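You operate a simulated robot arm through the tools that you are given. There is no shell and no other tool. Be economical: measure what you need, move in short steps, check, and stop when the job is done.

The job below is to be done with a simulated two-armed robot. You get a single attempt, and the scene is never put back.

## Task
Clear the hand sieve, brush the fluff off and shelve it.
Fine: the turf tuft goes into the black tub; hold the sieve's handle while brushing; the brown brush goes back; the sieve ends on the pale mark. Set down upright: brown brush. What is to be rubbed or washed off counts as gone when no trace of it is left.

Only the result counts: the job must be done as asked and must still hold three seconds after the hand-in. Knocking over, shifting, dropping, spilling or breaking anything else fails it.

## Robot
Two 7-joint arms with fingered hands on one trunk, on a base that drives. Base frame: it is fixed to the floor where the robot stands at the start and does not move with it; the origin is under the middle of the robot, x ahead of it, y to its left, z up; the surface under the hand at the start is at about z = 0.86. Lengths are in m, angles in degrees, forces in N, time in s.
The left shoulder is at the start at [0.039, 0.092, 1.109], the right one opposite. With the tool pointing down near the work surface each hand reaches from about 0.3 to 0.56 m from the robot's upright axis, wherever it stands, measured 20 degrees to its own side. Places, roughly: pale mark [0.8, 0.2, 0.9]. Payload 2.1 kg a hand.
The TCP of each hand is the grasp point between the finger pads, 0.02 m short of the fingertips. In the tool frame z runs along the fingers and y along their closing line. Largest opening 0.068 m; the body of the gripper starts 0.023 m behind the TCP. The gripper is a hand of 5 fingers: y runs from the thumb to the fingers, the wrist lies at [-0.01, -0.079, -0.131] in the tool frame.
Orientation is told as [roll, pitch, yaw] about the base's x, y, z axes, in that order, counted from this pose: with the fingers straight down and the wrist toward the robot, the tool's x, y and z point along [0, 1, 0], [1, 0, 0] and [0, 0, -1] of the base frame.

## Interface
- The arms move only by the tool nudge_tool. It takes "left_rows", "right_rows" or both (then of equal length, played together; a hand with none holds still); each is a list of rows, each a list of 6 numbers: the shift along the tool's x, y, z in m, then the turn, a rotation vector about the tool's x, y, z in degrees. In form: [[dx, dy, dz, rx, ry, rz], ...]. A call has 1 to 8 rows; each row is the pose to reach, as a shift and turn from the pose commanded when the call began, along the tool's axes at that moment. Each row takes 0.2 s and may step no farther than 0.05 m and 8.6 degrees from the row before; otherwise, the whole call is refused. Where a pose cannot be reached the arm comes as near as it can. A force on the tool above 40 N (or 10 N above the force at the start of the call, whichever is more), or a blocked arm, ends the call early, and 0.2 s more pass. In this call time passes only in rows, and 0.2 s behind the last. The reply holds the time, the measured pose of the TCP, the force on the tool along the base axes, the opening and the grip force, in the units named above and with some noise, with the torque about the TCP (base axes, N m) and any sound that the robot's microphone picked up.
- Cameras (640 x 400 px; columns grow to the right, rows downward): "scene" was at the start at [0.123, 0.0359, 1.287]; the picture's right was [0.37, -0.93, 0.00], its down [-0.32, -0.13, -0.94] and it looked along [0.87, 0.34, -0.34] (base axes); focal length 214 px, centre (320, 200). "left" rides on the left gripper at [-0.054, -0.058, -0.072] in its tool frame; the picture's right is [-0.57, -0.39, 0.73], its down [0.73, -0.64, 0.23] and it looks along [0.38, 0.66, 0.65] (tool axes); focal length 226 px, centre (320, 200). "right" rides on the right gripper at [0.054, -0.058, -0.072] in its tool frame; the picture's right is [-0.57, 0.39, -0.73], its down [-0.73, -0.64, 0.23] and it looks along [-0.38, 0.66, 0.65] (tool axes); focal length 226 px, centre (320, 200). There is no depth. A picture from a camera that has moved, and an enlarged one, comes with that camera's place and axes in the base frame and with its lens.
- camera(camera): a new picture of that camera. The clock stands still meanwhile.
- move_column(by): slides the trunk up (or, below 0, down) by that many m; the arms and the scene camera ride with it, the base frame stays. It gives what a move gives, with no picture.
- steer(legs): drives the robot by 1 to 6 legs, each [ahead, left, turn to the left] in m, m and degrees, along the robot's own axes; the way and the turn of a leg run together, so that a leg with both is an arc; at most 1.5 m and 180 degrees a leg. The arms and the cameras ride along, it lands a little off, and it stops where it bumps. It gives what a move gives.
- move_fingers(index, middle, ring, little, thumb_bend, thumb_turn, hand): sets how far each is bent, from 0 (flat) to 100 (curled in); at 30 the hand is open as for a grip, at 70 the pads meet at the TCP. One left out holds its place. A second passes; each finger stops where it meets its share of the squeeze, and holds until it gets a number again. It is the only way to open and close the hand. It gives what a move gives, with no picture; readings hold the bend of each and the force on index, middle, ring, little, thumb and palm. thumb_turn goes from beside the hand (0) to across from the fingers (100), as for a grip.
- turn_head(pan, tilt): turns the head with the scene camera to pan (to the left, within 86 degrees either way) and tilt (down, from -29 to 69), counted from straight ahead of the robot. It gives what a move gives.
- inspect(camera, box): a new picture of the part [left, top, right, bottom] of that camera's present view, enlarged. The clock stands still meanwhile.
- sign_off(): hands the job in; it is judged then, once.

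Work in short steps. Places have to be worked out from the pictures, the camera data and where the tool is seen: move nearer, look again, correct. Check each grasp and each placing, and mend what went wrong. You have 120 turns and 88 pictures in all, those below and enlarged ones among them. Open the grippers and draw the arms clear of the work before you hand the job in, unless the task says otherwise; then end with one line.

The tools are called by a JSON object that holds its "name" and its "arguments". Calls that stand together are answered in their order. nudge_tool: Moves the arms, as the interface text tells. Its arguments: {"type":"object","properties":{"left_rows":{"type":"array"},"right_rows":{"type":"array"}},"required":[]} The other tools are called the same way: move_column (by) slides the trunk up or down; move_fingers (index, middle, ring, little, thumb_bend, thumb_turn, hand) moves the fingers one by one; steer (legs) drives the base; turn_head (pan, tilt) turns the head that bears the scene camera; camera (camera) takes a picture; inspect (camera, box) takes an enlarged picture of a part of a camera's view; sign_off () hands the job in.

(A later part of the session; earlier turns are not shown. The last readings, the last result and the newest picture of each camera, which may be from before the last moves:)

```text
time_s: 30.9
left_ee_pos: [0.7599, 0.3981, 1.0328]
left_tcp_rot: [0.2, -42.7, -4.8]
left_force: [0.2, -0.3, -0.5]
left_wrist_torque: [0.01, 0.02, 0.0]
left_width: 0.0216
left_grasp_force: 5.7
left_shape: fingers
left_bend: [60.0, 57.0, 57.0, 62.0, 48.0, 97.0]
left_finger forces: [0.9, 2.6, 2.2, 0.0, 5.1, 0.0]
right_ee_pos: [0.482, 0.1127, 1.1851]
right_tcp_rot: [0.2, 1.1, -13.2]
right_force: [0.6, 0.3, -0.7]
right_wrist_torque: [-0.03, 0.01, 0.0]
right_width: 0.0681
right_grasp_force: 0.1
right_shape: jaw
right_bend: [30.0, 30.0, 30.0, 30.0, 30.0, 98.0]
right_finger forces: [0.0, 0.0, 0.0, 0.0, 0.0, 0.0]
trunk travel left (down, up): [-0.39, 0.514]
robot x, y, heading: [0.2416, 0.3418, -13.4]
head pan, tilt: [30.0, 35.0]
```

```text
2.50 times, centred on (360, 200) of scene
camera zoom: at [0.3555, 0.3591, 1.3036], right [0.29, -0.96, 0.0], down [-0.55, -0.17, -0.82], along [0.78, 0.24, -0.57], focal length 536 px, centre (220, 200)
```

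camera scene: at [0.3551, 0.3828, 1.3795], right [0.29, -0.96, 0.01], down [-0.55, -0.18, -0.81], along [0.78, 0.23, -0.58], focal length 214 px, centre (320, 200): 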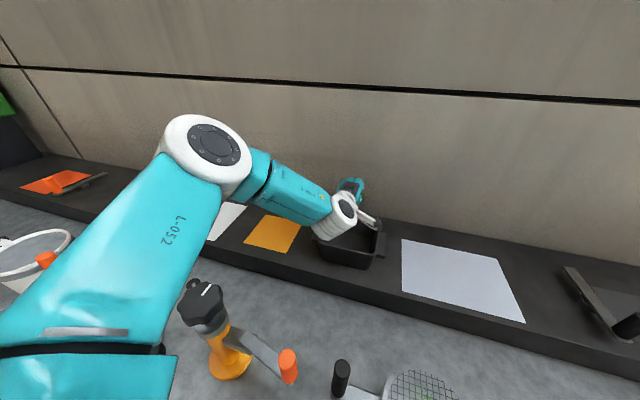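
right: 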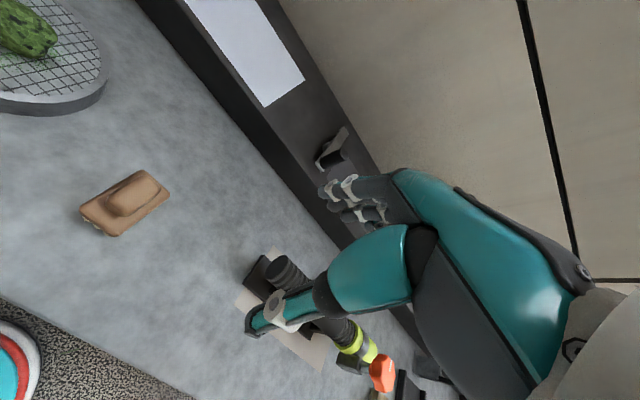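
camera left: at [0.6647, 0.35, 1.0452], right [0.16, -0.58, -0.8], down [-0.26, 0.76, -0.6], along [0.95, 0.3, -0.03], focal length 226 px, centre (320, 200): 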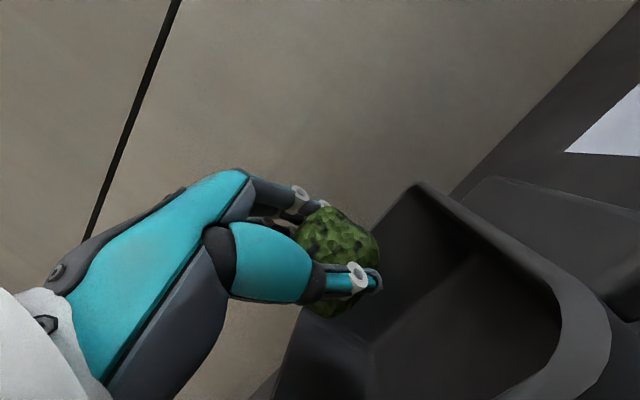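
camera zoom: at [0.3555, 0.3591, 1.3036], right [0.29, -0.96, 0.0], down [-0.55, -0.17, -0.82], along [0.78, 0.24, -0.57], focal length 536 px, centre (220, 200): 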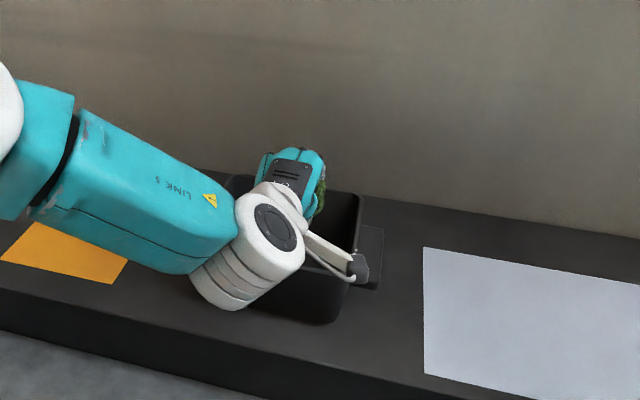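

Tub spans about x 0.72–0.86, y 0.35–0.49. I nudge the tuft to its middle and lower.

{"name": "nudge_tool", "arguments": {"left_rows": [[0.012, 0.005, 0.02, 0, 0, 0], [0.018, 0.0, 0.04, 0, 0, 0], [0.018, -0.012, 0.055, 0, 0, 0]]}}

{"name": "camera", "arguments": {"camera": "left"}}

```text
time_s: 31.7
left_ee_pos: [0.7739, 0.4264, 1.0094]
left_tcp_rot: [0.2, -42.6, -4.8]
left_force: [-0.2, -0.2, -0.2]
left_wrist_torque: [0.01, 0.0, 0.02]
left_width: 0.0213
left_grasp_force: 5.4
left_shape: fingers
left_bend: [60.0, 57.0, 57.0, 62.0, 48.0, 97.0]
left_finger forces: [0.9, 2.4, 2.2, 0.0, 5.2, 0.0]
left hand out of reach, approached as far as the arm can: row 1, 2, 3
right_ee_pos: [0.4823, 0.1111, 1.1852]
right_tcp_rot: [0.2, 1.2, -13.2]
right_force: [0.5, 0.0, 1.0]
right_wrist_torque: [0.0, 0.01, 0.0]
right_width: 0.0681
right_grasp_force: 0.1
right_shape: jaw
right_bend: [30.0, 30.0, 30.0, 30.0, 30.0, 98.0]
right_finger forces: [0.1, 0.0, 0.0, 0.0, 0.0, 0.0]
trunk travel left (down, up): [-0.39, 0.514]
robot x, y, heading: [0.2401, 0.3414, -13.1]
head pan, tilt: [30.0, 35.0]
```

```text
61 pictures are left
camera left: at [0.6782, 0.3786, 1.0217], right [0.16, -0.58, -0.8], down [-0.25, 0.76, -0.6], along [0.95, 0.3, -0.03], focal length 226 px, centre (320, 200)
```

left: 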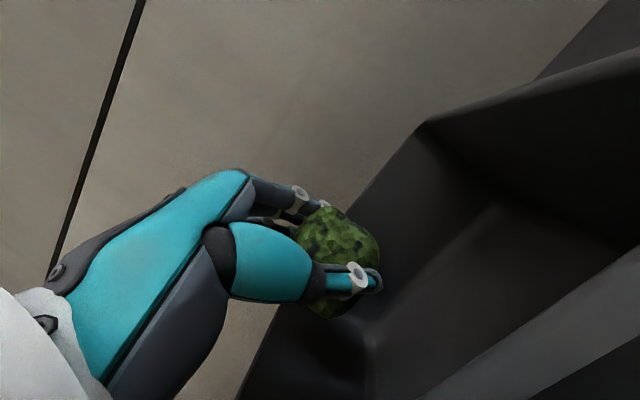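

Tuft is over the tub but nearer its front wall; I nudge a bit further in and lower.

{"name": "nudge_tool", "arguments": {"left_rows": [[0, 0.015, 0.015, 0, 0, 0], [-0.003, 0.01, 0.035, 0, 0, 0]]}}

{"name": "camera", "arguments": {"camera": "left"}}

```text
time_s: 32.3
left_ee_pos: [0.7834, 0.4346, 1.012]
left_tcp_rot: [0.2, -42.5, -4.9]
left_force: [-0.1, 0.0, -0.4]
left_wrist_torque: [0.0, 0.0, -0.04]
left_width: 0.0214
left_grasp_force: 6.2
left_shape: fingers
left_bend: [60.0, 57.0, 58.0, 62.0, 48.0, 97.0]
left_finger forces: [1.0, 2.7, 2.5, 0.1, 5.5, 0.1]
left hand out of reach, approached as far as the arm can: row 1, 2
right_ee_pos: [0.4818, 0.1112, 1.1838]
right_tcp_rot: [0.2, 1.2, -13.1]
right_force: [0.4, 0.7, 0.0]
right_wrist_torque: [-0.01, 0.0, -0.02]
right_width: 0.0678
right_grasp_force: 0.1
right_shape: jaw
right_bend: [30.0, 30.0, 30.0, 30.0, 30.0, 98.0]
right_finger forces: [0.0, 0.0, 0.0, 0.1, 0.1, 0.0]
trunk travel left (down, up): [-0.39, 0.514]
robot x, y, heading: [0.2406, 0.3404, -13.2]
head pan, tilt: [30.0, 35.0]
```

```text
60 pictures are left
camera left: at [0.6883, 0.3863, 1.0252], right [0.16, -0.58, -0.8], down [-0.25, 0.76, -0.6], along [0.95, 0.3, -0.03], focal length 226 px, centre (320, 200)
```

left: 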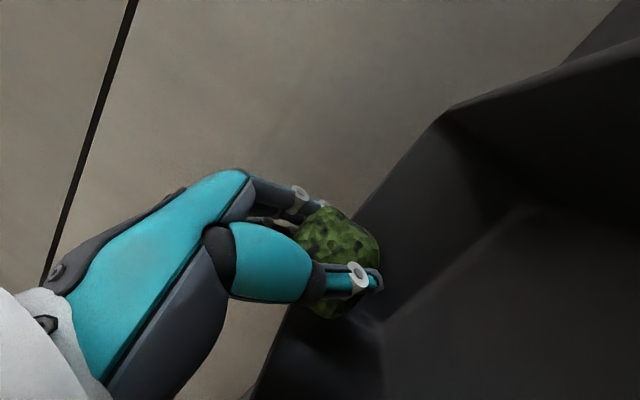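

Now centred over the tub floor. I lower the trunk 3 cm and release.

{"name": "move_column", "arguments": {"by": -0.03}}

{"name": "move_fingers", "arguments": {"hand": "left", "index": 30, "middle": 30, "ring": 30, "little": 30, "thumb_bend": 30}}

{"name": "camera", "arguments": {"camera": "left"}}

```text
time_s: 33.0
left_ee_pos: [0.785, 0.4339, 0.9886]
left_tcp_rot: [0.0, -43.6, -4.5]
left_force: [0.2, 0.3, 13.3]
left_wrist_torque: [0.25, 1.25, -0.03]
left_width: 0.0214
left_grasp_force: 6.2
left_shape: fingers
left_bend: [60.0, 57.0, 58.0, 62.0, 47.0, 96.0]
left_finger forces: [0.8, 2.3, 2.4, 0.0, 6.8, 0.0]
right_ee_pos: [0.4802, 0.1119, 1.1549]
right_tcp_rot: [0.2, 1.1, -13.1]
right_force: [-1.0, 1.0, 0.1]
right_wrist_torque: [-0.01, 0.06, 0.04]
right_width: 0.0677
right_grasp_force: 0.1
right_shape: jaw
right_bend: [30.0, 30.0, 30.0, 30.0, 30.0, 98.0]
right_finger forces: [0.0, 0.0, 0.0, 0.0, 0.0, 0.0]
trunk travel left (down, up): [-0.361, 0.543]
robot x, y, heading: [0.2382, 0.337, -13.0]
head pan, tilt: [30.0, 35.0]
stopped: the force on the tool passed its limit at 48 N (the readings are from after the stop); the commanded pose is now the measured one
```

```text
time_s: 34.0
left_ee_pos: [0.7835, 0.4339, 0.9871]
left_tcp_rot: [0.1, -43.5, -4.5]
left_force: [-2.1, 1.1, 23.3]
left_wrist_torque: [0.4, 2.26, -0.14]
left_width: 0.0514
left_grasp_force: 9.4
left_shape: fingers
left_bend: [43.0, 38.0, 40.0, 30.0, 30.0, 96.0]
left_finger forces: [7.2, 5.3, 5.7, 0.1, 0.1, 0.0]
right_ee_pos: [0.4795, 0.1114, 1.1557]
right_tcp_rot: [0.2, 1.2, -13.2]
right_force: [0.7, 0.2, -0.2]
right_wrist_torque: [-0.03, -0.01, 0.01]
right_width: 0.0677
right_grasp_force: 0.0
right_shape: jaw
right_bend: [30.0, 30.0, 30.0, 30.0, 30.0, 98.0]
right_finger forces: [0.0, 0.1, 0.0, 0.0, 0.0, 0.1]
trunk travel left (down, up): [-0.361, 0.543]
robot x, y, heading: [0.2381, 0.3418, -13.2]
head pan, tilt: [30.0, 35.0]
```

```text
59 pictures are left
camera left: at [0.6883, 0.3864, 1.0003], right [0.18, -0.58, -0.79], down [-0.25, 0.76, -0.61], along [0.95, 0.3, -0.01], focal length 226 px, centre (320, 200)
```

left: 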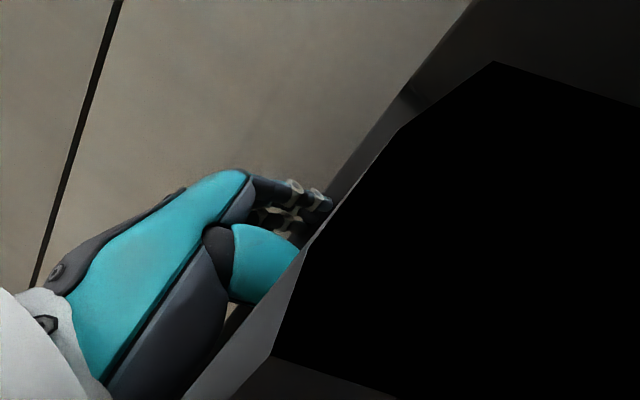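

The hand is pressing on the tub's rim; I raise straight up to relieve, then check the tub.

{"name": "move_column", "arguments": {"by": 0.04}}

{"name": "camera", "arguments": {"camera": "left"}}

{"name": "inspect", "arguments": {"camera": "scene", "box": [260, 120, 460, 280]}}

```text
time_s: 34.8
left_ee_pos: [0.7857, 0.4345, 1.028]
left_tcp_rot: [0.1, -43.3, -4.5]
left_force: [-0.6, -0.1, -0.6]
left_wrist_torque: [-0.02, -0.02, -0.03]
left_width: 0.0622
left_grasp_force: 0.0
left_shape: fingers
left_bend: [30.0, 30.0, 30.0, 30.0, 30.0, 96.0]
left_finger forces: [0.0, 0.0, 0.1, 0.0, 0.0, 0.1]
right_ee_pos: [0.4825, 0.1114, 1.1953]
right_tcp_rot: [0.2, 1.1, -13.1]
right_force: [0.1, 0.2, -0.2]
right_wrist_torque: [-0.01, -0.05, 0.0]
right_width: 0.0676
right_grasp_force: 0.0
right_shape: jaw
right_bend: [30.0, 30.0, 30.0, 30.0, 30.0, 98.0]
right_finger forces: [0.0, 0.0, 0.0, 0.1, 0.0, 0.1]
trunk travel left (down, up): [-0.401, 0.503]
robot x, y, heading: [0.2409, 0.3397, -13.1]
head pan, tilt: [30.0, 35.0]
```

```text
58 pictures are left
camera left: at [0.6896, 0.387, 1.039], right [0.17, -0.58, -0.8], down [-0.25, 0.76, -0.61], along [0.95, 0.3, -0.02], focal length 226 px, centre (320, 200)
```

left: 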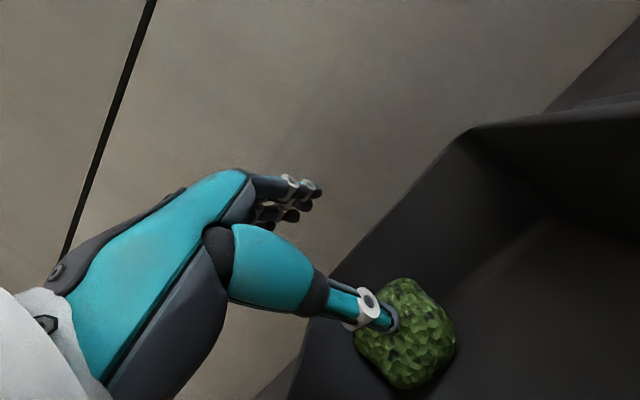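

```text
2.50 times, centred on (360, 200) of scene
camera zoom: at [0.3541, 0.3589, 1.3145], right [0.29, -0.96, 0.0], down [-0.55, -0.17, -0.82], along [0.78, 0.24, -0.57], focal length 536 px, centre (220, 200)
```

zoom: 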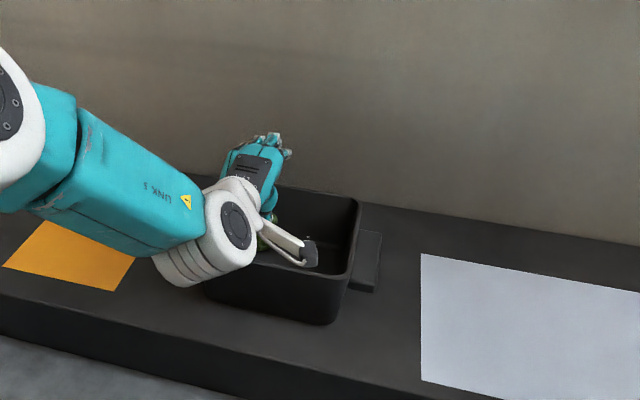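

Tuft is in the tub, tub looks in place. I raise the trunk to clear the rim, then back the base off and head toward the brush/sieve station.

{"name": "move_column", "arguments": {"by": 0.1}}

{"name": "steer", "arguments": {"legs": [[-0.1, 0, 13], [-0.04, -0.14, 0]]}}

{"name": "turn_head", "arguments": {"pan": 10, "tilt": 45}}

{"name": "camera", "arguments": {"camera": "scene"}}

```text
time_s: 36.3
left_ee_pos: [0.7836, 0.4357, 1.1016]
left_tcp_rot: [-0.2, -44.0, -4.4]
left_force: [-0.4, 0.5, -0.2]
left_wrist_torque: [0.0, -0.01, -0.01]
left_width: 0.0623
left_grasp_force: 0.1
left_shape: fingers
left_bend: [30.0, 30.0, 30.0, 30.0, 30.0, 96.0]
left_finger forces: [0.0, 0.2, 0.0, 0.0, 0.1, 0.0]
right_ee_pos: [0.486, 0.1114, 1.2586]
right_tcp_rot: [0.2, 1.9, -13.2]
right_force: [-0.1, -0.1, 0.6]
right_wrist_torque: [0.03, 0.04, 0.04]
right_width: 0.0679
right_grasp_force: 0.0
right_shape: jaw
right_bend: [30.0, 30.0, 30.0, 30.0, 30.0, 98.0]
right_finger forces: [0.0, 0.1, 0.1, 0.1, 0.1, 0.1]
trunk travel left (down, up): [-0.47, 0.434]
robot x, y, heading: [0.2394, 0.3403, -13.2]
head pan, tilt: [30.0, 35.0]
stopped: the arm was blocked; the commanded pose is now the measured one
```

```text
time_s: 37.4
left_ee_pos: [0.6778, 0.6687, 1.1471]
left_tcp_rot: [29.1, -58.6, 1.4]
left_force: [0.2, -0.6, 0.4]
left_wrist_torque: [0.03, -0.03, 0.0]
left_width: 0.063
left_grasp_force: 0.1
left_shape: fingers
left_bend: [30.0, 30.0, 30.0, 30.0, 30.0, 96.0]
left_finger forces: [0.0, 0.0, 0.1, 0.0, 0.0, 0.0]
right_ee_pos: [0.4674, 0.1396, 1.2978]
right_tcp_rot: [10.5, -19.6, -11.3]
right_force: [0.0, -0.2, 0.2]
right_wrist_torque: [-0.02, -0.02, -0.01]
right_width: 0.0677
right_grasp_force: 0.0
right_shape: jaw
right_bend: [30.0, 30.0, 30.0, 30.0, 30.0, 98.0]
right_finger forces: [0.0, 0.0, 0.1, 0.0, 0.0, 0.1]
trunk travel left (down, up): [-0.47, 0.434]
robot x, y, heading: [0.1757, 0.3219, 3.2]
head pan, tilt: [30.0, 35.0]
stopped in leg 1: the robot was blocked; the commanded pose is now the measured one
```

```text
time_s: 38.3
left_ee_pos: [0.6933, 0.6535, 1.1478]
left_tcp_rot: [29.7, -58.2, -1.4]
left_force: [0.5, 0.1, -0.4]
left_wrist_torque: [0.03, 0.0, 0.0]
left_width: 0.0628
left_grasp_force: 0.1
left_shape: fingers
left_bend: [30.0, 30.0, 30.0, 30.0, 30.0, 96.0]
left_finger forces: [0.0, 0.0, 0.0, 0.0, 0.0, 0.1]
right_ee_pos: [0.4653, 0.1326, 1.2972]
right_tcp_rot: [10.4, -19.2, -13.3]
right_force: [0.4, -1.0, 0.1]
right_wrist_torque: [0.01, 0.0, -0.02]
right_width: 0.0679
right_grasp_force: 0.1
right_shape: jaw
right_bend: [30.0, 30.0, 30.0, 30.0, 30.0, 98.0]
right_finger forces: [0.1, 0.0, 0.0, 0.1, 0.0, 0.0]
trunk travel left (down, up): [-0.47, 0.434]
robot x, y, heading: [0.1724, 0.3223, 0.6]
head pan, tilt: [10.0, 45.0]
```

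```text
56 pictures are left
camera scene: at [0.4061, 0.3413, 1.3598], right [0.19, -0.98, -0.02], down [-0.76, -0.14, -0.64], along [0.62, 0.14, -0.77], focal length 214 px, centre (320, 200)
```

scene: 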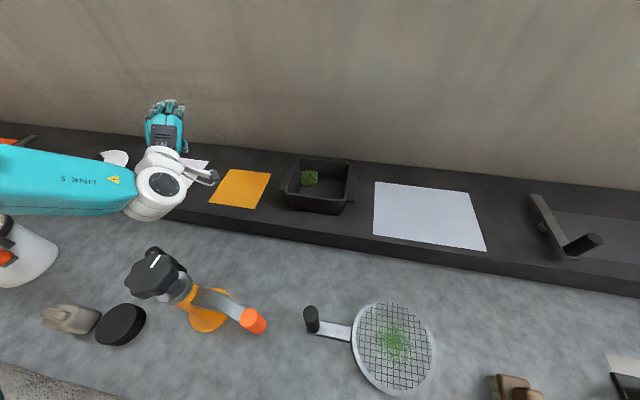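

The readings look odd (hands rotated, camera tilted beyond command): something is caught, probably under the bench edge. I lower the trunk a bit to free it and look around.

{"name": "move_column", "arguments": {"by": -0.04}}

{"name": "turn_head", "arguments": {"pan": -60, "tilt": 60}}

{"name": "camera", "arguments": {"camera": "scene"}}

```text
time_s: 38.6
left_ee_pos: [0.6569, 0.6579, 1.16]
left_tcp_rot: [44.5, -61.6, -11.1]
left_force: [-0.6, -0.3, 0.1]
left_wrist_torque: [0.02, 0.04, 0.01]
left_width: 0.0627
left_grasp_force: 0.0
left_shape: fingers
left_bend: [30.0, 30.0, 30.0, 30.0, 30.0, 96.0]
left_finger forces: [0.0, 0.1, 0.0, 0.0, 0.0, 0.0]
right_ee_pos: [0.4211, 0.1236, 1.3123]
right_tcp_rot: [22.2, -25.3, -23.4]
right_force: [-0.6, 0.3, 0.1]
right_wrist_torque: [-0.02, 0.0, 0.0]
right_width: 0.0676
right_grasp_force: 0.1
right_shape: jaw
right_bend: [30.0, 30.0, 30.0, 30.0, 30.0, 98.0]
right_finger forces: [0.0, 0.0, 0.0, 0.0, 0.0, 0.0]
trunk travel left (down, up): [-0.467, 0.437]
robot x, y, heading: [0.1738, 0.3252, 0.4]
head pan, tilt: [10.0, 45.0]
stopped: the arm was blocked; the commanded pose is now the measured one
```

```text
time_s: 40.0
left_ee_pos: [0.6489, 0.6658, 1.1579]
left_tcp_rot: [43.9, -61.5, -9.4]
left_force: [-0.4, 0.2, -0.7]
left_wrist_torque: [-0.02, 0.03, 0.0]
left_width: 0.0626
left_grasp_force: 0.0
left_shape: fingers
left_bend: [30.0, 30.0, 30.0, 30.0, 30.0, 96.0]
left_finger forces: [0.2, 0.1, 0.0, 0.0, 0.0, 0.1]
right_ee_pos: [0.4253, 0.1269, 1.3116]
right_tcp_rot: [21.6, -25.2, -21.9]
right_force: [0.6, -0.9, 0.8]
right_wrist_torque: [-0.03, -0.01, 0.01]
right_width: 0.068
right_grasp_force: 0.0
right_shape: jaw
right_bend: [30.0, 30.0, 30.0, 30.0, 30.0, 98.0]
right_finger forces: [0.0, 0.1, 0.0, 0.0, 0.1, 0.0]
trunk travel left (down, up): [-0.467, 0.437]
robot x, y, heading: [0.1703, 0.3203, 1.7]
head pan, tilt: [-60.0, 60.0]
```

```text
55 pictures are left
camera scene: at [0.3543, 0.2705, 1.3446], right [-0.85, -0.53, 0.08], down [-0.5, 0.74, -0.46], along [0.18, -0.43, -0.89], focal length 214 px, centre (320, 200)
```

scene: 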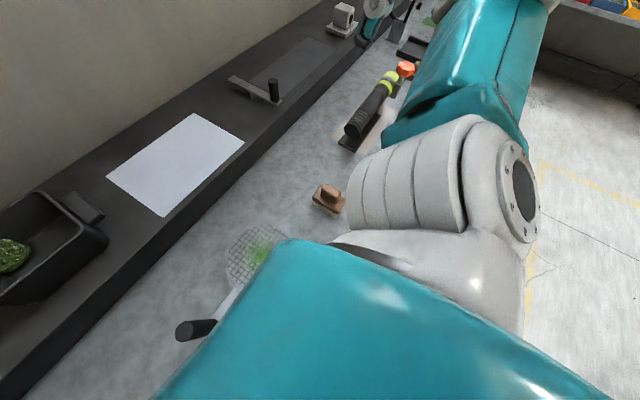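

{"name": "turn_head", "arguments": {"pan": 0, "tilt": 69}}

{"name": "camera", "arguments": {"camera": "scene"}}

{"name": "camera", "arguments": {"camera": "right"}}

```text
time_s: 41.3
left_ee_pos: [0.6368, 0.6763, 1.1583]
left_tcp_rot: [43.7, -61.4, -7.8]
left_force: [-0.2, 0.0, 0.1]
left_wrist_torque: [-0.04, -0.01, 0.04]
left_width: 0.0626
left_grasp_force: 0.0
left_shape: fingers
left_bend: [30.0, 30.0, 30.0, 30.0, 30.0, 96.0]
left_finger forces: [0.0, 0.0, 0.0, 0.0, 0.0, 0.0]
right_ee_pos: [0.4269, 0.1309, 1.3126]
right_tcp_rot: [21.5, -25.5, -20.1]
right_force: [-0.4, 0.1, -0.3]
right_wrist_torque: [0.0, 0.0, -0.03]
right_width: 0.068
right_grasp_force: 0.1
right_shape: jaw
right_bend: [30.0, 30.0, 30.0, 30.0, 30.0, 98.0]
right_finger forces: [0.1, 0.0, 0.0, 0.0, 0.0, 0.0]
trunk travel left (down, up): [-0.467, 0.437]
robot x, y, heading: [0.1743, 0.3194, 3.2]
head pan, tilt: [0.0, 68.8]
```

```text
54 pictures are left
camera scene: at [0.3711, 0.3307, 1.3332], right [0.05, -1.0, 0.0], down [-0.96, -0.05, -0.28], along [0.28, 0.01, -0.96], focal length 214 px, centre (320, 200)
```

scene: 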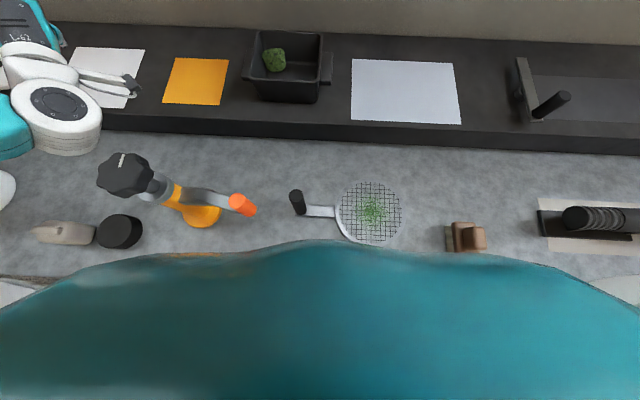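

```text
53 pictures are left
camera right: at [0.3513, 0.1845, 1.3665], right [-0.13, -0.8, 0.59], down [-0.55, -0.43, -0.71], along [0.82, -0.42, -0.38], focal length 226 px, centre (320, 200)
```

right: 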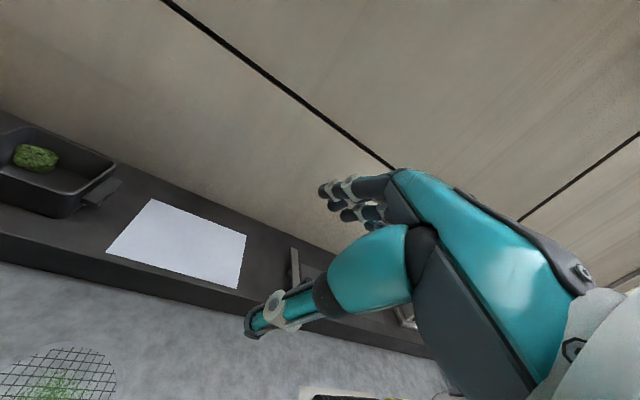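

Objects on the bench still look intact. I look to the left, where the elbow may be caught.

{"name": "turn_head", "arguments": {"pan": 65, "tilt": 35}}

{"name": "camera", "arguments": {"camera": "scene"}}

{"name": "turn_head", "arguments": {"pan": -65, "tilt": 20}}

{"name": "camera", "arguments": {"camera": "scene"}}

```text
time_s: 42.7
left_ee_pos: [0.6347, 0.6737, 1.1586]
left_tcp_rot: [43.8, -61.5, -7.9]
left_force: [0.8, -0.1, 1.0]
left_wrist_torque: [-0.03, -0.04, -0.01]
left_width: 0.063
left_grasp_force: 0.1
left_shape: fingers
left_bend: [30.0, 30.0, 30.0, 30.0, 30.0, 96.0]
left_finger forces: [0.1, 0.0, 0.0, 0.1, 0.0, 0.0]
right_ee_pos: [0.4254, 0.1304, 1.3129]
right_tcp_rot: [21.5, -25.4, -20.1]
right_force: [0.5, 0.2, -0.2]
right_wrist_torque: [0.0, -0.01, -0.03]
right_width: 0.068
right_grasp_force: 0.1
right_shape: jaw
right_bend: [30.0, 30.0, 30.0, 30.0, 30.0, 98.0]
right_finger forces: [0.0, 0.0, 0.0, 0.0, 0.0, 0.0]
trunk travel left (down, up): [-0.467, 0.437]
robot x, y, heading: [0.1755, 0.3195, 3.2]
head pan, tilt: [65.0, 35.0]
```

```text
52 pictures are left
camera scene: at [0.3512, 0.4094, 1.3783], right [0.92, -0.37, -0.08], down [-0.29, -0.54, -0.79], along [0.25, 0.76, -0.6], focal length 214 px, centre (320, 200)
```

scene: 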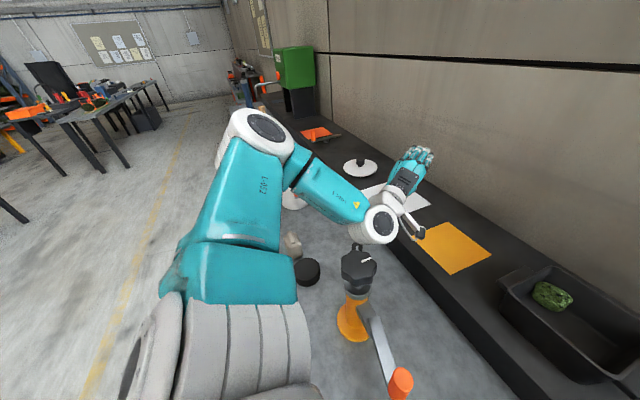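

```text
time_s: 44.8
left_ee_pos: [0.635, 0.6736, 1.1594]
left_tcp_rot: [43.8, -61.6, -7.9]
left_force: [0.3, -0.1, 0.3]
left_wrist_torque: [-0.03, 0.01, -0.01]
left_width: 0.0629
left_grasp_force: 0.1
left_shape: fingers
left_bend: [30.0, 30.0, 30.0, 30.0, 30.0, 96.0]
left_finger forces: [0.1, 0.0, 0.0, 0.0, 0.0, 0.1]
right_ee_pos: [0.4249, 0.1311, 1.313]
right_tcp_rot: [21.6, -25.6, -20.0]
right_force: [0.3, 0.3, -0.4]
right_wrist_torque: [-0.05, 0.01, -0.03]
right_width: 0.0681
right_grasp_force: 0.1
right_shape: jaw
right_bend: [30.0, 30.0, 30.0, 30.0, 30.0, 98.0]
right_finger forces: [0.0, 0.0, 0.0, 0.0, 0.0, 0.1]
trunk travel left (down, up): [-0.467, 0.437]
robot x, y, heading: [0.1738, 0.3169, 3.5]
head pan, tilt: [-65.0, 20.0]
```

```text
51 pictures are left
camera scene: at [0.3634, 0.2454, 1.4023], right [-0.88, -0.47, 0.08], down [-0.24, 0.3, -0.92], along [0.41, -0.83, -0.38], focal length 214 px, centre (320, 200)
```

scene: 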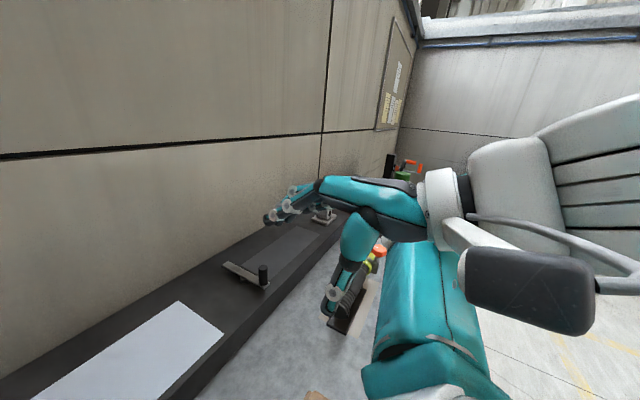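

Neither arm touches anything visible, and the body leans forward: the trunk carriage is likely caught under the bench. I lower the trunk again in a small step.

{"name": "move_column", "arguments": {"by": -0.02}}

```text
time_s: 45.1
left_ee_pos: [0.5734, 0.6433, 1.1658]
left_tcp_rot: [51.7, -61.6, -19.1]
left_force: [0.0, 0.4, 0.5]
left_wrist_torque: [0.0, 0.0, 0.01]
left_width: 0.0624
left_grasp_force: 0.1
left_shape: fingers
left_bend: [30.0, 30.0, 30.0, 30.0, 30.0, 96.0]
left_finger forces: [0.0, 0.0, 0.0, 0.0, 0.0, 0.1]
right_ee_pos: [0.3419, 0.129, 1.337]
right_tcp_rot: [36.1, -32.2, -21.9]
right_force: [1.5, 0.4, 0.0]
right_wrist_torque: [0.01, -0.03, -0.03]
right_width: 0.0683
right_grasp_force: 0.1
right_shape: jaw
right_bend: [30.0, 30.0, 30.0, 30.0, 30.0, 98.0]
right_finger forces: [0.1, 0.1, 0.0, 0.0, 0.0, 0.0]
trunk travel left (down, up): [-0.465, 0.439]
robot x, y, heading: [0.1737, 0.3169, 3.6]
head pan, tilt: [-65.0, 20.0]
stopped: the arm was blocked; the commanded pose is now the measured one
```

{"name": "camera", "arguments": {"camera": "scene"}}

```text
50 pictures are left
camera scene: at [0.3182, 0.2403, 1.4048], right [-0.88, -0.48, 0.05], down [-0.21, 0.3, -0.93], along [0.43, -0.83, -0.36], focal length 214 px, centre (320, 200)
```

scene: 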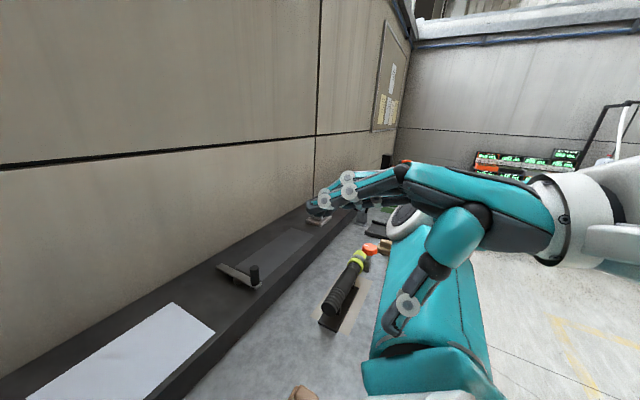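

The lean is decreasing with each lowering. I continue in small steps.

{"name": "move_column", "arguments": {"by": -0.03}}

{"name": "move_column", "arguments": {"by": -0.03}}

```text
time_s: 45.4
left_ee_pos: [0.4579, 0.6382, 1.2007]
left_tcp_rot: [57.1, -67.5, -23.9]
left_force: [-0.6, 2.0, -1.2]
left_wrist_torque: [-0.01, -0.03, -0.05]
left_width: 0.0627
left_grasp_force: 0.0
left_shape: fingers
left_bend: [30.0, 30.0, 30.0, 30.0, 30.0, 96.0]
left_finger forces: [0.0, 0.0, 0.0, 0.0, 0.0, 0.0]
right_ee_pos: [0.2175, 0.1224, 1.3336]
right_tcp_rot: [33.8, -38.0, -21.6]
right_force: [1.8, -0.1, 0.8]
right_wrist_torque: [-0.03, 0.08, 0.0]
right_width: 0.0678
right_grasp_force: 0.0
right_shape: jaw
right_bend: [30.0, 30.0, 30.0, 30.0, 30.0, 98.0]
right_finger forces: [0.0, 0.0, 0.0, 0.1, 0.1, 0.0]
trunk travel left (down, up): [-0.463, 0.441]
robot x, y, heading: [0.1726, 0.3138, 3.4]
head pan, tilt: [-65.0, 20.0]
stopped: the arm was blocked; the commanded pose is now the measured one
```

```text
time_s: 46.2
left_ee_pos: [0.5188, 0.6381, 1.1511]
left_tcp_rot: [55.5, -64.6, -22.8]
left_force: [1.3, 0.6, -0.1]
left_wrist_torque: [-0.02, -0.02, 0.0]
left_width: 0.0625
left_grasp_force: 0.0
left_shape: fingers
left_bend: [30.0, 30.0, 30.0, 30.0, 30.0, 96.0]
left_finger forces: [0.1, 0.1, 0.0, 0.0, 0.0, 0.0]
right_ee_pos: [0.2831, 0.1269, 1.296]
right_tcp_rot: [32.2, -34.8, -20.4]
right_force: [0.9, -0.6, -0.4]
right_wrist_torque: [0.01, 0.03, 0.01]
right_width: 0.0679
right_grasp_force: 0.1
right_shape: jaw
right_bend: [30.0, 30.0, 30.0, 30.0, 30.0, 98.0]
right_finger forces: [0.0, 0.0, 0.0, 0.0, 0.1, 0.0]
trunk travel left (down, up): [-0.433, 0.471]
robot x, y, heading: [0.1768, 0.3175, 3.3]
head pan, tilt: [-65.0, 20.0]
```

That lowering went through. I check whether the body is upright now.

{"name": "turn_head", "arguments": {"pan": 5, "tilt": 50}}

{"name": "camera", "arguments": {"camera": "scene"}}

```text
time_s: 47.6
left_ee_pos: [0.5105, 0.6388, 1.1524]
left_tcp_rot: [55.8, -64.9, -22.8]
left_force: [0.1, 0.0, -0.8]
left_wrist_torque: [-0.01, 0.0, -0.01]
left_width: 0.0624
left_grasp_force: 0.1
left_shape: fingers
left_bend: [30.0, 30.0, 30.0, 30.0, 30.0, 96.0]
left_finger forces: [0.0, 0.1, 0.0, 0.1, 0.0, 0.0]
right_ee_pos: [0.2755, 0.1253, 1.297]
right_tcp_rot: [32.4, -35.3, -20.6]
right_force: [-0.4, 0.6, 0.4]
right_wrist_torque: [0.0, 0.0, -0.02]
right_width: 0.068
right_grasp_force: 0.1
right_shape: jaw
right_bend: [30.0, 30.0, 30.0, 30.0, 30.0, 98.0]
right_finger forces: [0.1, 0.0, 0.1, 0.0, 0.0, 0.1]
trunk travel left (down, up): [-0.433, 0.471]
robot x, y, heading: [0.1725, 0.3152, 3.4]
head pan, tilt: [5.0, 50.0]
```

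```text
49 pictures are left
camera scene: at [0.2763, 0.329, 1.325], right [0.15, -0.99, 0.0], down [-0.76, -0.11, -0.64], along [0.64, 0.09, -0.77], focal length 214 px, centre (320, 200)
```

scene: 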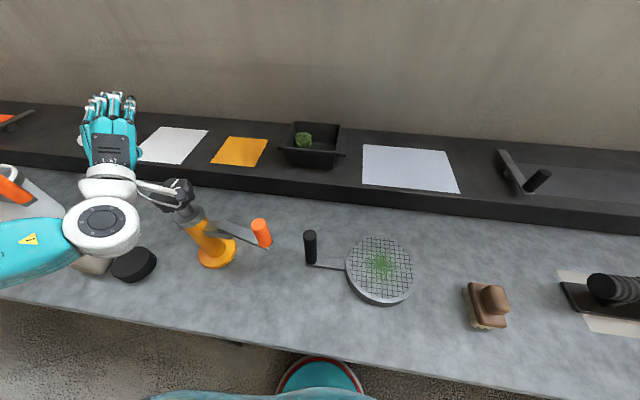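

The body is upright again; nothing on the bench was disturbed. I'll keep the trunk lower near the bench; now I back off to the working station around [0.06,0.2].

{"name": "steer", "arguments": {"legs": [[-0.11, 0, 0], [0, -0.11, -3.4]]}}

{"name": "nudge_tool", "arguments": {"left_rows": [[0, 0, 0, 2.17, -4.91, -6.38], [0, 0, 0, 4.33, -9.81, -12.76], [0, 0, 0, 6.5, -14.72, -19.14], [0, 0, 0, 8.66, -19.62, -25.52], [0, 0, 0, 10.83, -24.53, -31.9], [0, 0, 0, 13.0, -29.44, -38.29], [0, 0, 0, 15.16, -34.34, -44.67]]}}

```text
time_s: 49.6
left_ee_pos: [0.4256, 0.5019, 1.1539]
left_tcp_rot: [55.7, -64.9, -26.3]
left_force: [-0.4, 0.2, -0.8]
left_wrist_torque: [0.0, 0.0, 0.02]
left_width: 0.0626
left_grasp_force: 0.1
left_shape: fingers
left_bend: [30.0, 30.0, 30.0, 30.0, 30.0, 96.0]
left_finger forces: [0.0, 0.0, 0.0, 0.0, 0.0, 0.0]
right_ee_pos: [0.1602, 0.004, 1.2973]
right_tcp_rot: [32.5, -35.2, -23.9]
right_force: [-0.6, 0.3, 0.7]
right_wrist_torque: [0.04, -0.03, -0.02]
right_width: 0.0679
right_grasp_force: 0.2
right_shape: jaw
right_bend: [30.0, 30.0, 30.0, 30.0, 30.0, 98.0]
right_finger forces: [0.0, 0.0, 0.0, 0.0, 0.1, 0.0]
trunk travel left (down, up): [-0.433, 0.471]
robot x, y, heading: [0.0703, 0.2022, -0.0]
head pan, tilt: [5.0, 50.0]
```

```text
time_s: 51.2
left_ee_pos: [0.4246, 0.5017, 1.1548]
left_tcp_rot: [-54.1, -46.3, 57.0]
left_force: [-0.4, -0.6, 1.1]
left_wrist_torque: [-0.01, -0.04, 0.0]
left_width: 0.0626
left_grasp_force: 0.0
left_shape: fingers
left_bend: [30.0, 30.0, 30.0, 30.0, 30.0, 96.0]
left_finger forces: [0.0, 0.0, 0.1, 0.0, 0.0, 0.0]
right_ee_pos: [0.1585, 0.0038, 1.2971]
right_tcp_rot: [32.5, -35.3, -23.9]
right_force: [-0.2, 0.9, 0.4]
right_wrist_torque: [0.03, -0.02, -0.03]
right_width: 0.0681
right_grasp_force: 0.1
right_shape: jaw
right_bend: [30.0, 30.0, 30.0, 30.0, 30.0, 98.0]
right_finger forces: [0.1, 0.1, 0.0, 0.0, 0.1, 0.0]
trunk travel left (down, up): [-0.433, 0.471]
robot x, y, heading: [0.0694, 0.1973, 0.1]
head pan, tilt: [5.0, 50.0]
```

Left hand is halfway to a handshake orientation. I finish that rotation and bring the right hand back to pointing down in front.

{"name": "nudge_tool", "arguments": {"left_rows": [[0, 0, 0, 2.17, -4.91, -6.38], [0, 0, 0, 4.33, -9.81, -12.76], [0, 0, 0, 6.5, -14.72, -19.14], [0, 0, 0, 8.66, -19.62, -25.52], [0, 0, 0, 10.83, -24.53, -31.9], [0, 0, 0, 13.0, -29.44, -38.29], [0, 0, 0, 15.16, -34.34, -44.67]], "right_rows": [[-0.009, 0.0147, 0.0273, 5.74, -3.39, -1.79], [-0.018, 0.0293, 0.0547, 11.49, -6.77, -3.59], [-0.027, 0.044, 0.082, 17.23, -10.16, -5.38], [-0.036, 0.0586, 0.1094, 22.97, -13.54, -7.18], [-0.045, 0.0733, 0.1367, 28.71, -16.93, -8.97], [-0.054, 0.088, 0.164, 34.46, -20.31, -10.77], [-0.0628, 0.1026, 0.1914, 40.2, -23.7, -12.56]]}}

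{"name": "camera", "arguments": {"camera": "scene"}}

{"name": "camera", "arguments": {"camera": "left"}}

```text
time_s: 52.8
left_ee_pos: [0.4257, 0.502, 1.1541]
left_tcp_rot: [-90.1, 0.2, 56.3]
left_force: [0.0, 0.5, 0.7]
left_wrist_torque: [-0.02, 0.0, 0.02]
left_width: 0.063
left_grasp_force: 0.0
left_shape: fingers
left_bend: [30.0, 30.0, 30.0, 30.0, 30.0, 96.0]
left_finger forces: [0.0, 0.0, 0.0, 0.0, 0.1, 0.0]
right_ee_pos: [0.3615, -0.0303, 1.195]
right_tcp_rot: [-0.1, 0.1, -0.1]
right_force: [1.0, -0.4, 0.4]
right_wrist_torque: [0.03, 0.0, 0.05]
right_width: 0.068
right_grasp_force: 0.0
right_shape: jaw
right_bend: [30.0, 30.0, 30.0, 30.0, 30.0, 98.0]
right_finger forces: [0.0, 0.0, 0.1, 0.0, 0.1, 0.0]
right hand out of reach, approached as far as the arm can: row 1, 2, 3, 4
trunk travel left (down, up): [-0.433, 0.471]
robot x, y, heading: [0.0703, 0.1991, 0.1]
head pan, tilt: [5.0, 50.0]
```

```text
48 pictures are left
camera scene: at [0.1729, 0.2063, 1.325], right [0.09, -1.0, 0.0], down [-0.76, -0.07, -0.64], along [0.64, 0.06, -0.77], focal length 214 px, centre (320, 200)
```

scene: 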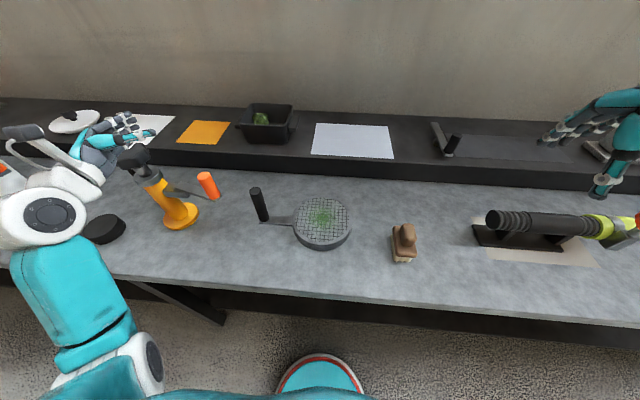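

```text
47 pictures are left
camera left: at [0.3332, 0.4931, 1.2074], right [0.39, -0.72, 0.57], down [-0.16, -0.66, -0.73], along [0.91, 0.19, -0.38], focal length 226 px, centre (320, 200)
```

left: 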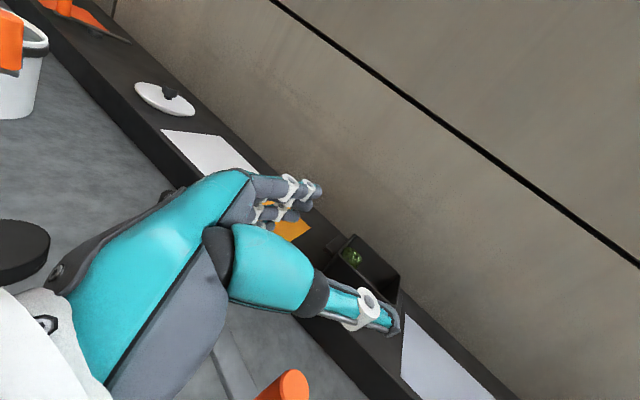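

Orange lever grip of the pump stands near [0.45,0.458], 9 cm beside the sieve handle [0.464,0.367], so I approach the handle with the hand nearly straight ahead. I back up 8 cm and bring the left hand to a pre-grasp behind the handle.

{"name": "steer", "arguments": {"legs": [[-0.08, 0, 0]]}}

{"name": "nudge_tool", "arguments": {"left_rows": [[0, -0.04, 0.02, -7.2, 0, 0], [0.02, -0.08, 0.04, -14.4, 0, 0], [0.06, -0.095, 0.0525, -21.7, 0, 0], [0.1, -0.095, 0.0525, -21.7, 0, 0], [0.13, -0.095, 0.0525, -21.7, 0, 0]]}}

{"name": "camera", "arguments": {"camera": "scene"}}

{"name": "camera", "arguments": {"camera": "left"}}

```text
time_s: 53.8
left_ee_pos: [0.3443, 0.5021, 1.1536]
left_tcp_rot: [-90.1, 0.1, 56.4]
left_force: [-0.5, -1.1, -0.3]
left_wrist_torque: [-0.03, 0.01, 0.0]
left_width: 0.0628
left_grasp_force: 0.1
left_shape: fingers
left_bend: [30.0, 30.0, 30.0, 30.0, 30.0, 96.0]
left_finger forces: [0.1, 0.1, 0.0, 0.1, 0.0, 0.0]
right_ee_pos: [0.2792, -0.0299, 1.196]
right_tcp_rot: [0.0, -0.1, 0.0]
right_force: [0.0, -0.2, 0.9]
right_wrist_torque: [0.0, -0.02, 0.04]
right_width: 0.0677
right_grasp_force: 0.1
right_shape: jaw
right_bend: [30.0, 30.0, 30.0, 30.0, 30.0, 98.0]
right_finger forces: [0.1, 0.1, 0.0, 0.0, 0.0, 0.0]
trunk travel left (down, up): [-0.433, 0.471]
robot x, y, heading: [-0.0125, 0.1967, -0.2]
head pan, tilt: [5.0, 50.0]
```

```text
time_s: 54.6
left_ee_pos: [0.3374, 0.4153, 1.1175]
left_tcp_rot: [-87.6, -13.0, 76.4]
left_force: [-0.1, 0.0, 0.5]
left_wrist_torque: [0.01, 0.02, -0.01]
left_width: 0.0625
left_grasp_force: 0.0
left_shape: fingers
left_bend: [30.0, 30.0, 30.0, 30.0, 30.0, 96.0]
left_finger forces: [0.0, 0.0, 0.1, 0.1, 0.1, 0.1]
right_ee_pos: [0.281, -0.0311, 1.1952]
right_tcp_rot: [0.0, 0.1, 0.0]
right_force: [0.3, -0.2, -0.7]
right_wrist_torque: [-0.01, 0.02, 0.01]
right_width: 0.0677
right_grasp_force: 0.0
right_shape: jaw
right_bend: [30.0, 30.0, 30.0, 30.0, 30.0, 98.0]
right_finger forces: [0.0, 0.0, 0.0, 0.0, 0.0, 0.0]
trunk travel left (down, up): [-0.433, 0.471]
robot x, y, heading: [-0.0105, 0.1962, 0.1]
head pan, tilt: [5.0, 50.0]
stopped in row 4 (left hand): the arm was blocked; the commanded pose is now the measured one
```

```text
46 pictures are left
camera scene: at [0.093, 0.2057, 1.325], right [0.09, -1.0, 0.0], down [-0.76, -0.07, -0.64], along [0.64, 0.06, -0.77], focal length 214 px, centre (320, 200)
```

scene: 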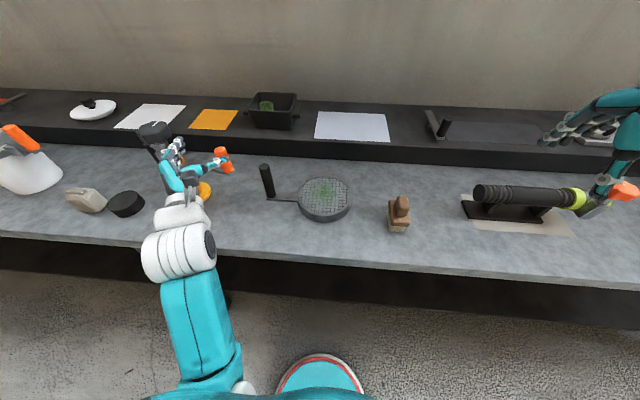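

```text
45 pictures are left
camera left: at [0.2549, 0.3644, 1.1586], right [0.61, -0.66, 0.43], down [0.09, -0.49, -0.87], along [0.79, 0.57, -0.24], focal length 226 px, centre (320, 200)
```

left: 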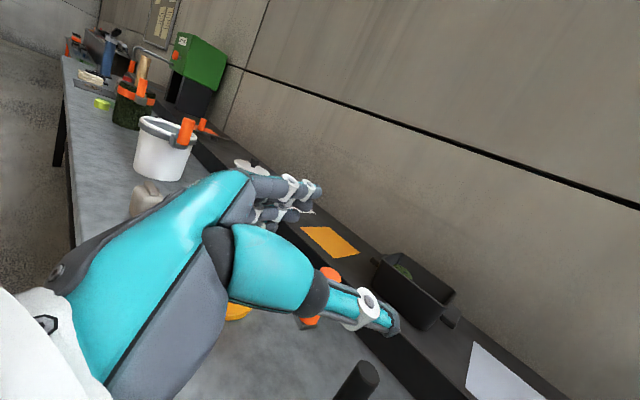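

The low level hand drops the elbow into the bench edge. I instead tilt the fingers 45° downward (wrist high), and come at the handle from above-behind.

{"name": "nudge_tool", "arguments": {"left_rows": [[-0.02, 0, 0, 0.65, 7.12, -2.15], [-0.02, 0, 0, 1.3, 14.23, -4.3], [-0.02, 0, 0, 1.95, 21.35, -6.45], [0.0, -0.012, 0.018, 2.6, 28.5, -8.6], [0.03, -0.024, 0.035, 3.25, 35.6, -10.75], [0.055, -0.0364, 0.0529, 3.9, 42.7, -12.9]]}}

{"name": "camera", "arguments": {"camera": "scene"}}

{"name": "camera", "arguments": {"camera": "left"}}

```text
time_s: 56.0
left_ee_pos: [0.3827, 0.3922, 1.0527]
left_tcp_rot: [-44.2, -1.7, 78.5]
left_force: [0.7, 0.1, 0.3]
left_wrist_torque: [0.03, -0.04, 0.01]
left_width: 0.0626
left_grasp_force: 0.2
left_shape: fingers
left_bend: [30.0, 30.0, 30.0, 30.0, 30.0, 96.0]
left_finger forces: [0.1, 0.0, 0.0, 0.0, 0.0, 0.1]
right_ee_pos: [0.2806, -0.0299, 1.1961]
right_tcp_rot: [0.0, 0.1, 0.0]
right_force: [0.5, -0.5, -0.7]
right_wrist_torque: [-0.04, -0.02, -0.03]
right_width: 0.0678
right_grasp_force: 0.0
right_shape: jaw
right_bend: [30.0, 30.0, 30.0, 30.0, 30.0, 98.0]
right_finger forces: [0.0, 0.0, 0.0, 0.0, 0.0, 0.0]
trunk travel left (down, up): [-0.433, 0.471]
robot x, y, heading: [-0.009, 0.196, 0.0]
head pan, tilt: [5.0, 50.0]
```

```text
44 pictures are left
camera scene: at [0.0929, 0.2061, 1.325], right [0.09, -1.0, 0.0], down [-0.76, -0.07, -0.64], along [0.64, 0.06, -0.77], focal length 214 px, centre (320, 200)
```

scene: 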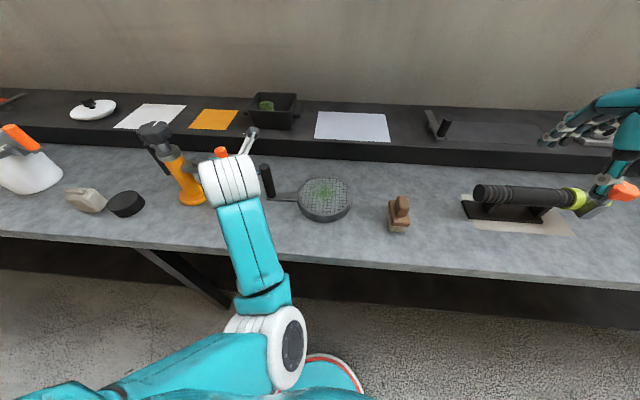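

```text
43 pictures are left
camera left: at [0.3596, 0.3331, 1.1394], right [0.82, -0.56, -0.14], down [-0.48, -0.53, -0.7], along [0.32, 0.64, -0.7], focal length 226 px, centre (320, 200)
```

left: 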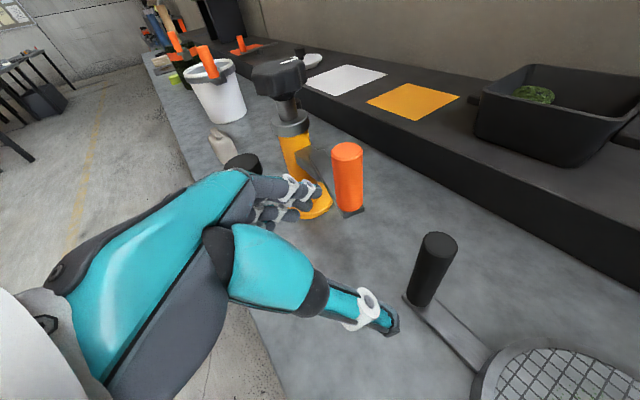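

Handle is precisely seen at about [0.471,0.371]; the approach line fits. I advance along the fingers to the handle.

{"name": "nudge_tool", "arguments": {"left_rows": [[0.004, -0.001, 0.04, 0, 0, 0], [0.008, -0.002, 0.08, 0, 0, 0], [0.012, -0.002, 0.11, 0, 0, 0], [0.0127, -0.002, 0.137, 0, 0, 0]]}}

{"name": "camera", "arguments": {"camera": "left"}}

```text
time_s: 57.0
left_ee_pos: [0.4694, 0.3622, 0.9466]
left_tcp_rot: [-45.1, 0.2, 78.0]
left_force: [0.3, 0.4, -0.2]
left_wrist_torque: [-0.06, -0.02, -0.01]
left_width: 0.0627
left_grasp_force: 0.2
left_shape: fingers
left_bend: [30.0, 30.0, 30.0, 30.0, 30.0, 96.0]
left_finger forces: [0.3, 0.1, 0.1, 0.0, 0.0, 0.1]
right_ee_pos: [0.2807, -0.0294, 1.1962]
right_tcp_rot: [0.1, 0.0, 0.0]
right_force: [-0.3, -0.5, -0.2]
right_wrist_torque: [-0.02, -0.01, -0.02]
right_width: 0.068
right_grasp_force: 0.0
right_shape: jaw
right_bend: [30.0, 30.0, 30.0, 30.0, 30.0, 98.0]
right_finger forces: [0.0, 0.0, 0.1, 0.1, 0.0, 0.0]
trunk travel left (down, up): [-0.433, 0.471]
robot x, y, heading: [-0.0115, 0.1966, -0.0]
head pan, tilt: [5.0, 50.0]
```

```text
42 pictures are left
camera left: at [0.4446, 0.3081, 1.0353], right [0.81, -0.57, -0.11], down [-0.48, -0.55, -0.68], along [0.32, 0.61, -0.73], focal length 226 px, centre (320, 200)
```

left: 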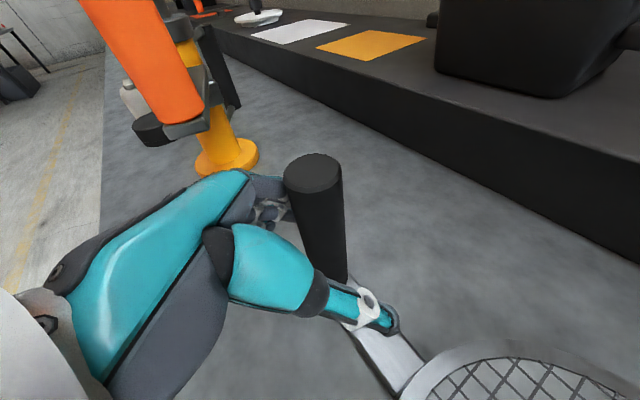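

The handle is between thumb and fingers, centred on the TCP. I close the left hand.

{"name": "move_fingers", "arguments": {"hand": "left", "index": 85, "middle": 85, "ring": 85, "little": 85, "thumb_bend": 80}}

{"name": "camera", "arguments": {"camera": "left"}}

{"name": "camera", "arguments": {"camera": "scene"}}

```text
time_s: 58.0
left_ee_pos: [0.4684, 0.3628, 0.9478]
left_tcp_rot: [-44.9, 0.1, 77.9]
left_force: [0.4, -1.2, -0.3]
left_wrist_torque: [-0.02, 0.02, -0.06]
left_width: 0.0153
left_grasp_force: 15.1
left_shape: fingers
left_bend: [77.0, 76.0, 84.0, 85.0, 52.0, 98.0]
left_finger forces: [7.0, 8.3, 0.0, 0.1, 14.8, 0.0]
right_ee_pos: [0.2812, -0.0303, 1.1951]
right_tcp_rot: [0.1, 0.1, 0.0]
right_force: [0.1, 0.9, 0.6]
right_wrist_torque: [0.0, 0.0, 0.01]
right_width: 0.0682
right_grasp_force: 0.0
right_shape: jaw
right_bend: [30.0, 30.0, 30.0, 30.0, 30.0, 98.0]
right_finger forces: [0.0, 0.0, 0.0, 0.1, 0.1, 0.0]
trunk travel left (down, up): [-0.433, 0.471]
robot x, y, heading: [-0.0111, 0.1989, 0.0]
head pan, tilt: [5.0, 50.0]
```

```text
41 pictures are left
camera left: at [0.4446, 0.3083, 1.0356], right [0.81, -0.57, -0.11], down [-0.48, -0.55, -0.68], along [0.32, 0.61, -0.73], focal length 226 px, centre (320, 200)
```

left: 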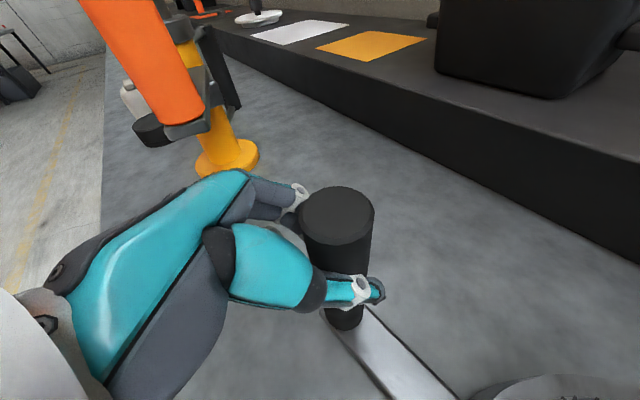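

```text
40 pictures are left
camera scene: at [0.0929, 0.206, 1.325], right [0.09, -1.0, 0.0], down [-0.76, -0.07, -0.64], along [0.64, 0.06, -0.77], focal length 214 px, centre (320, 200)
```

scene: 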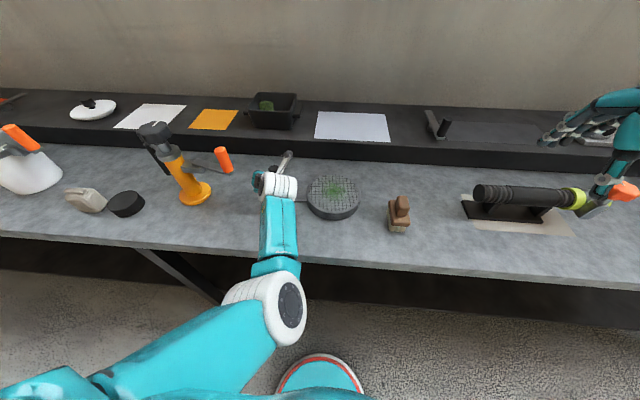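

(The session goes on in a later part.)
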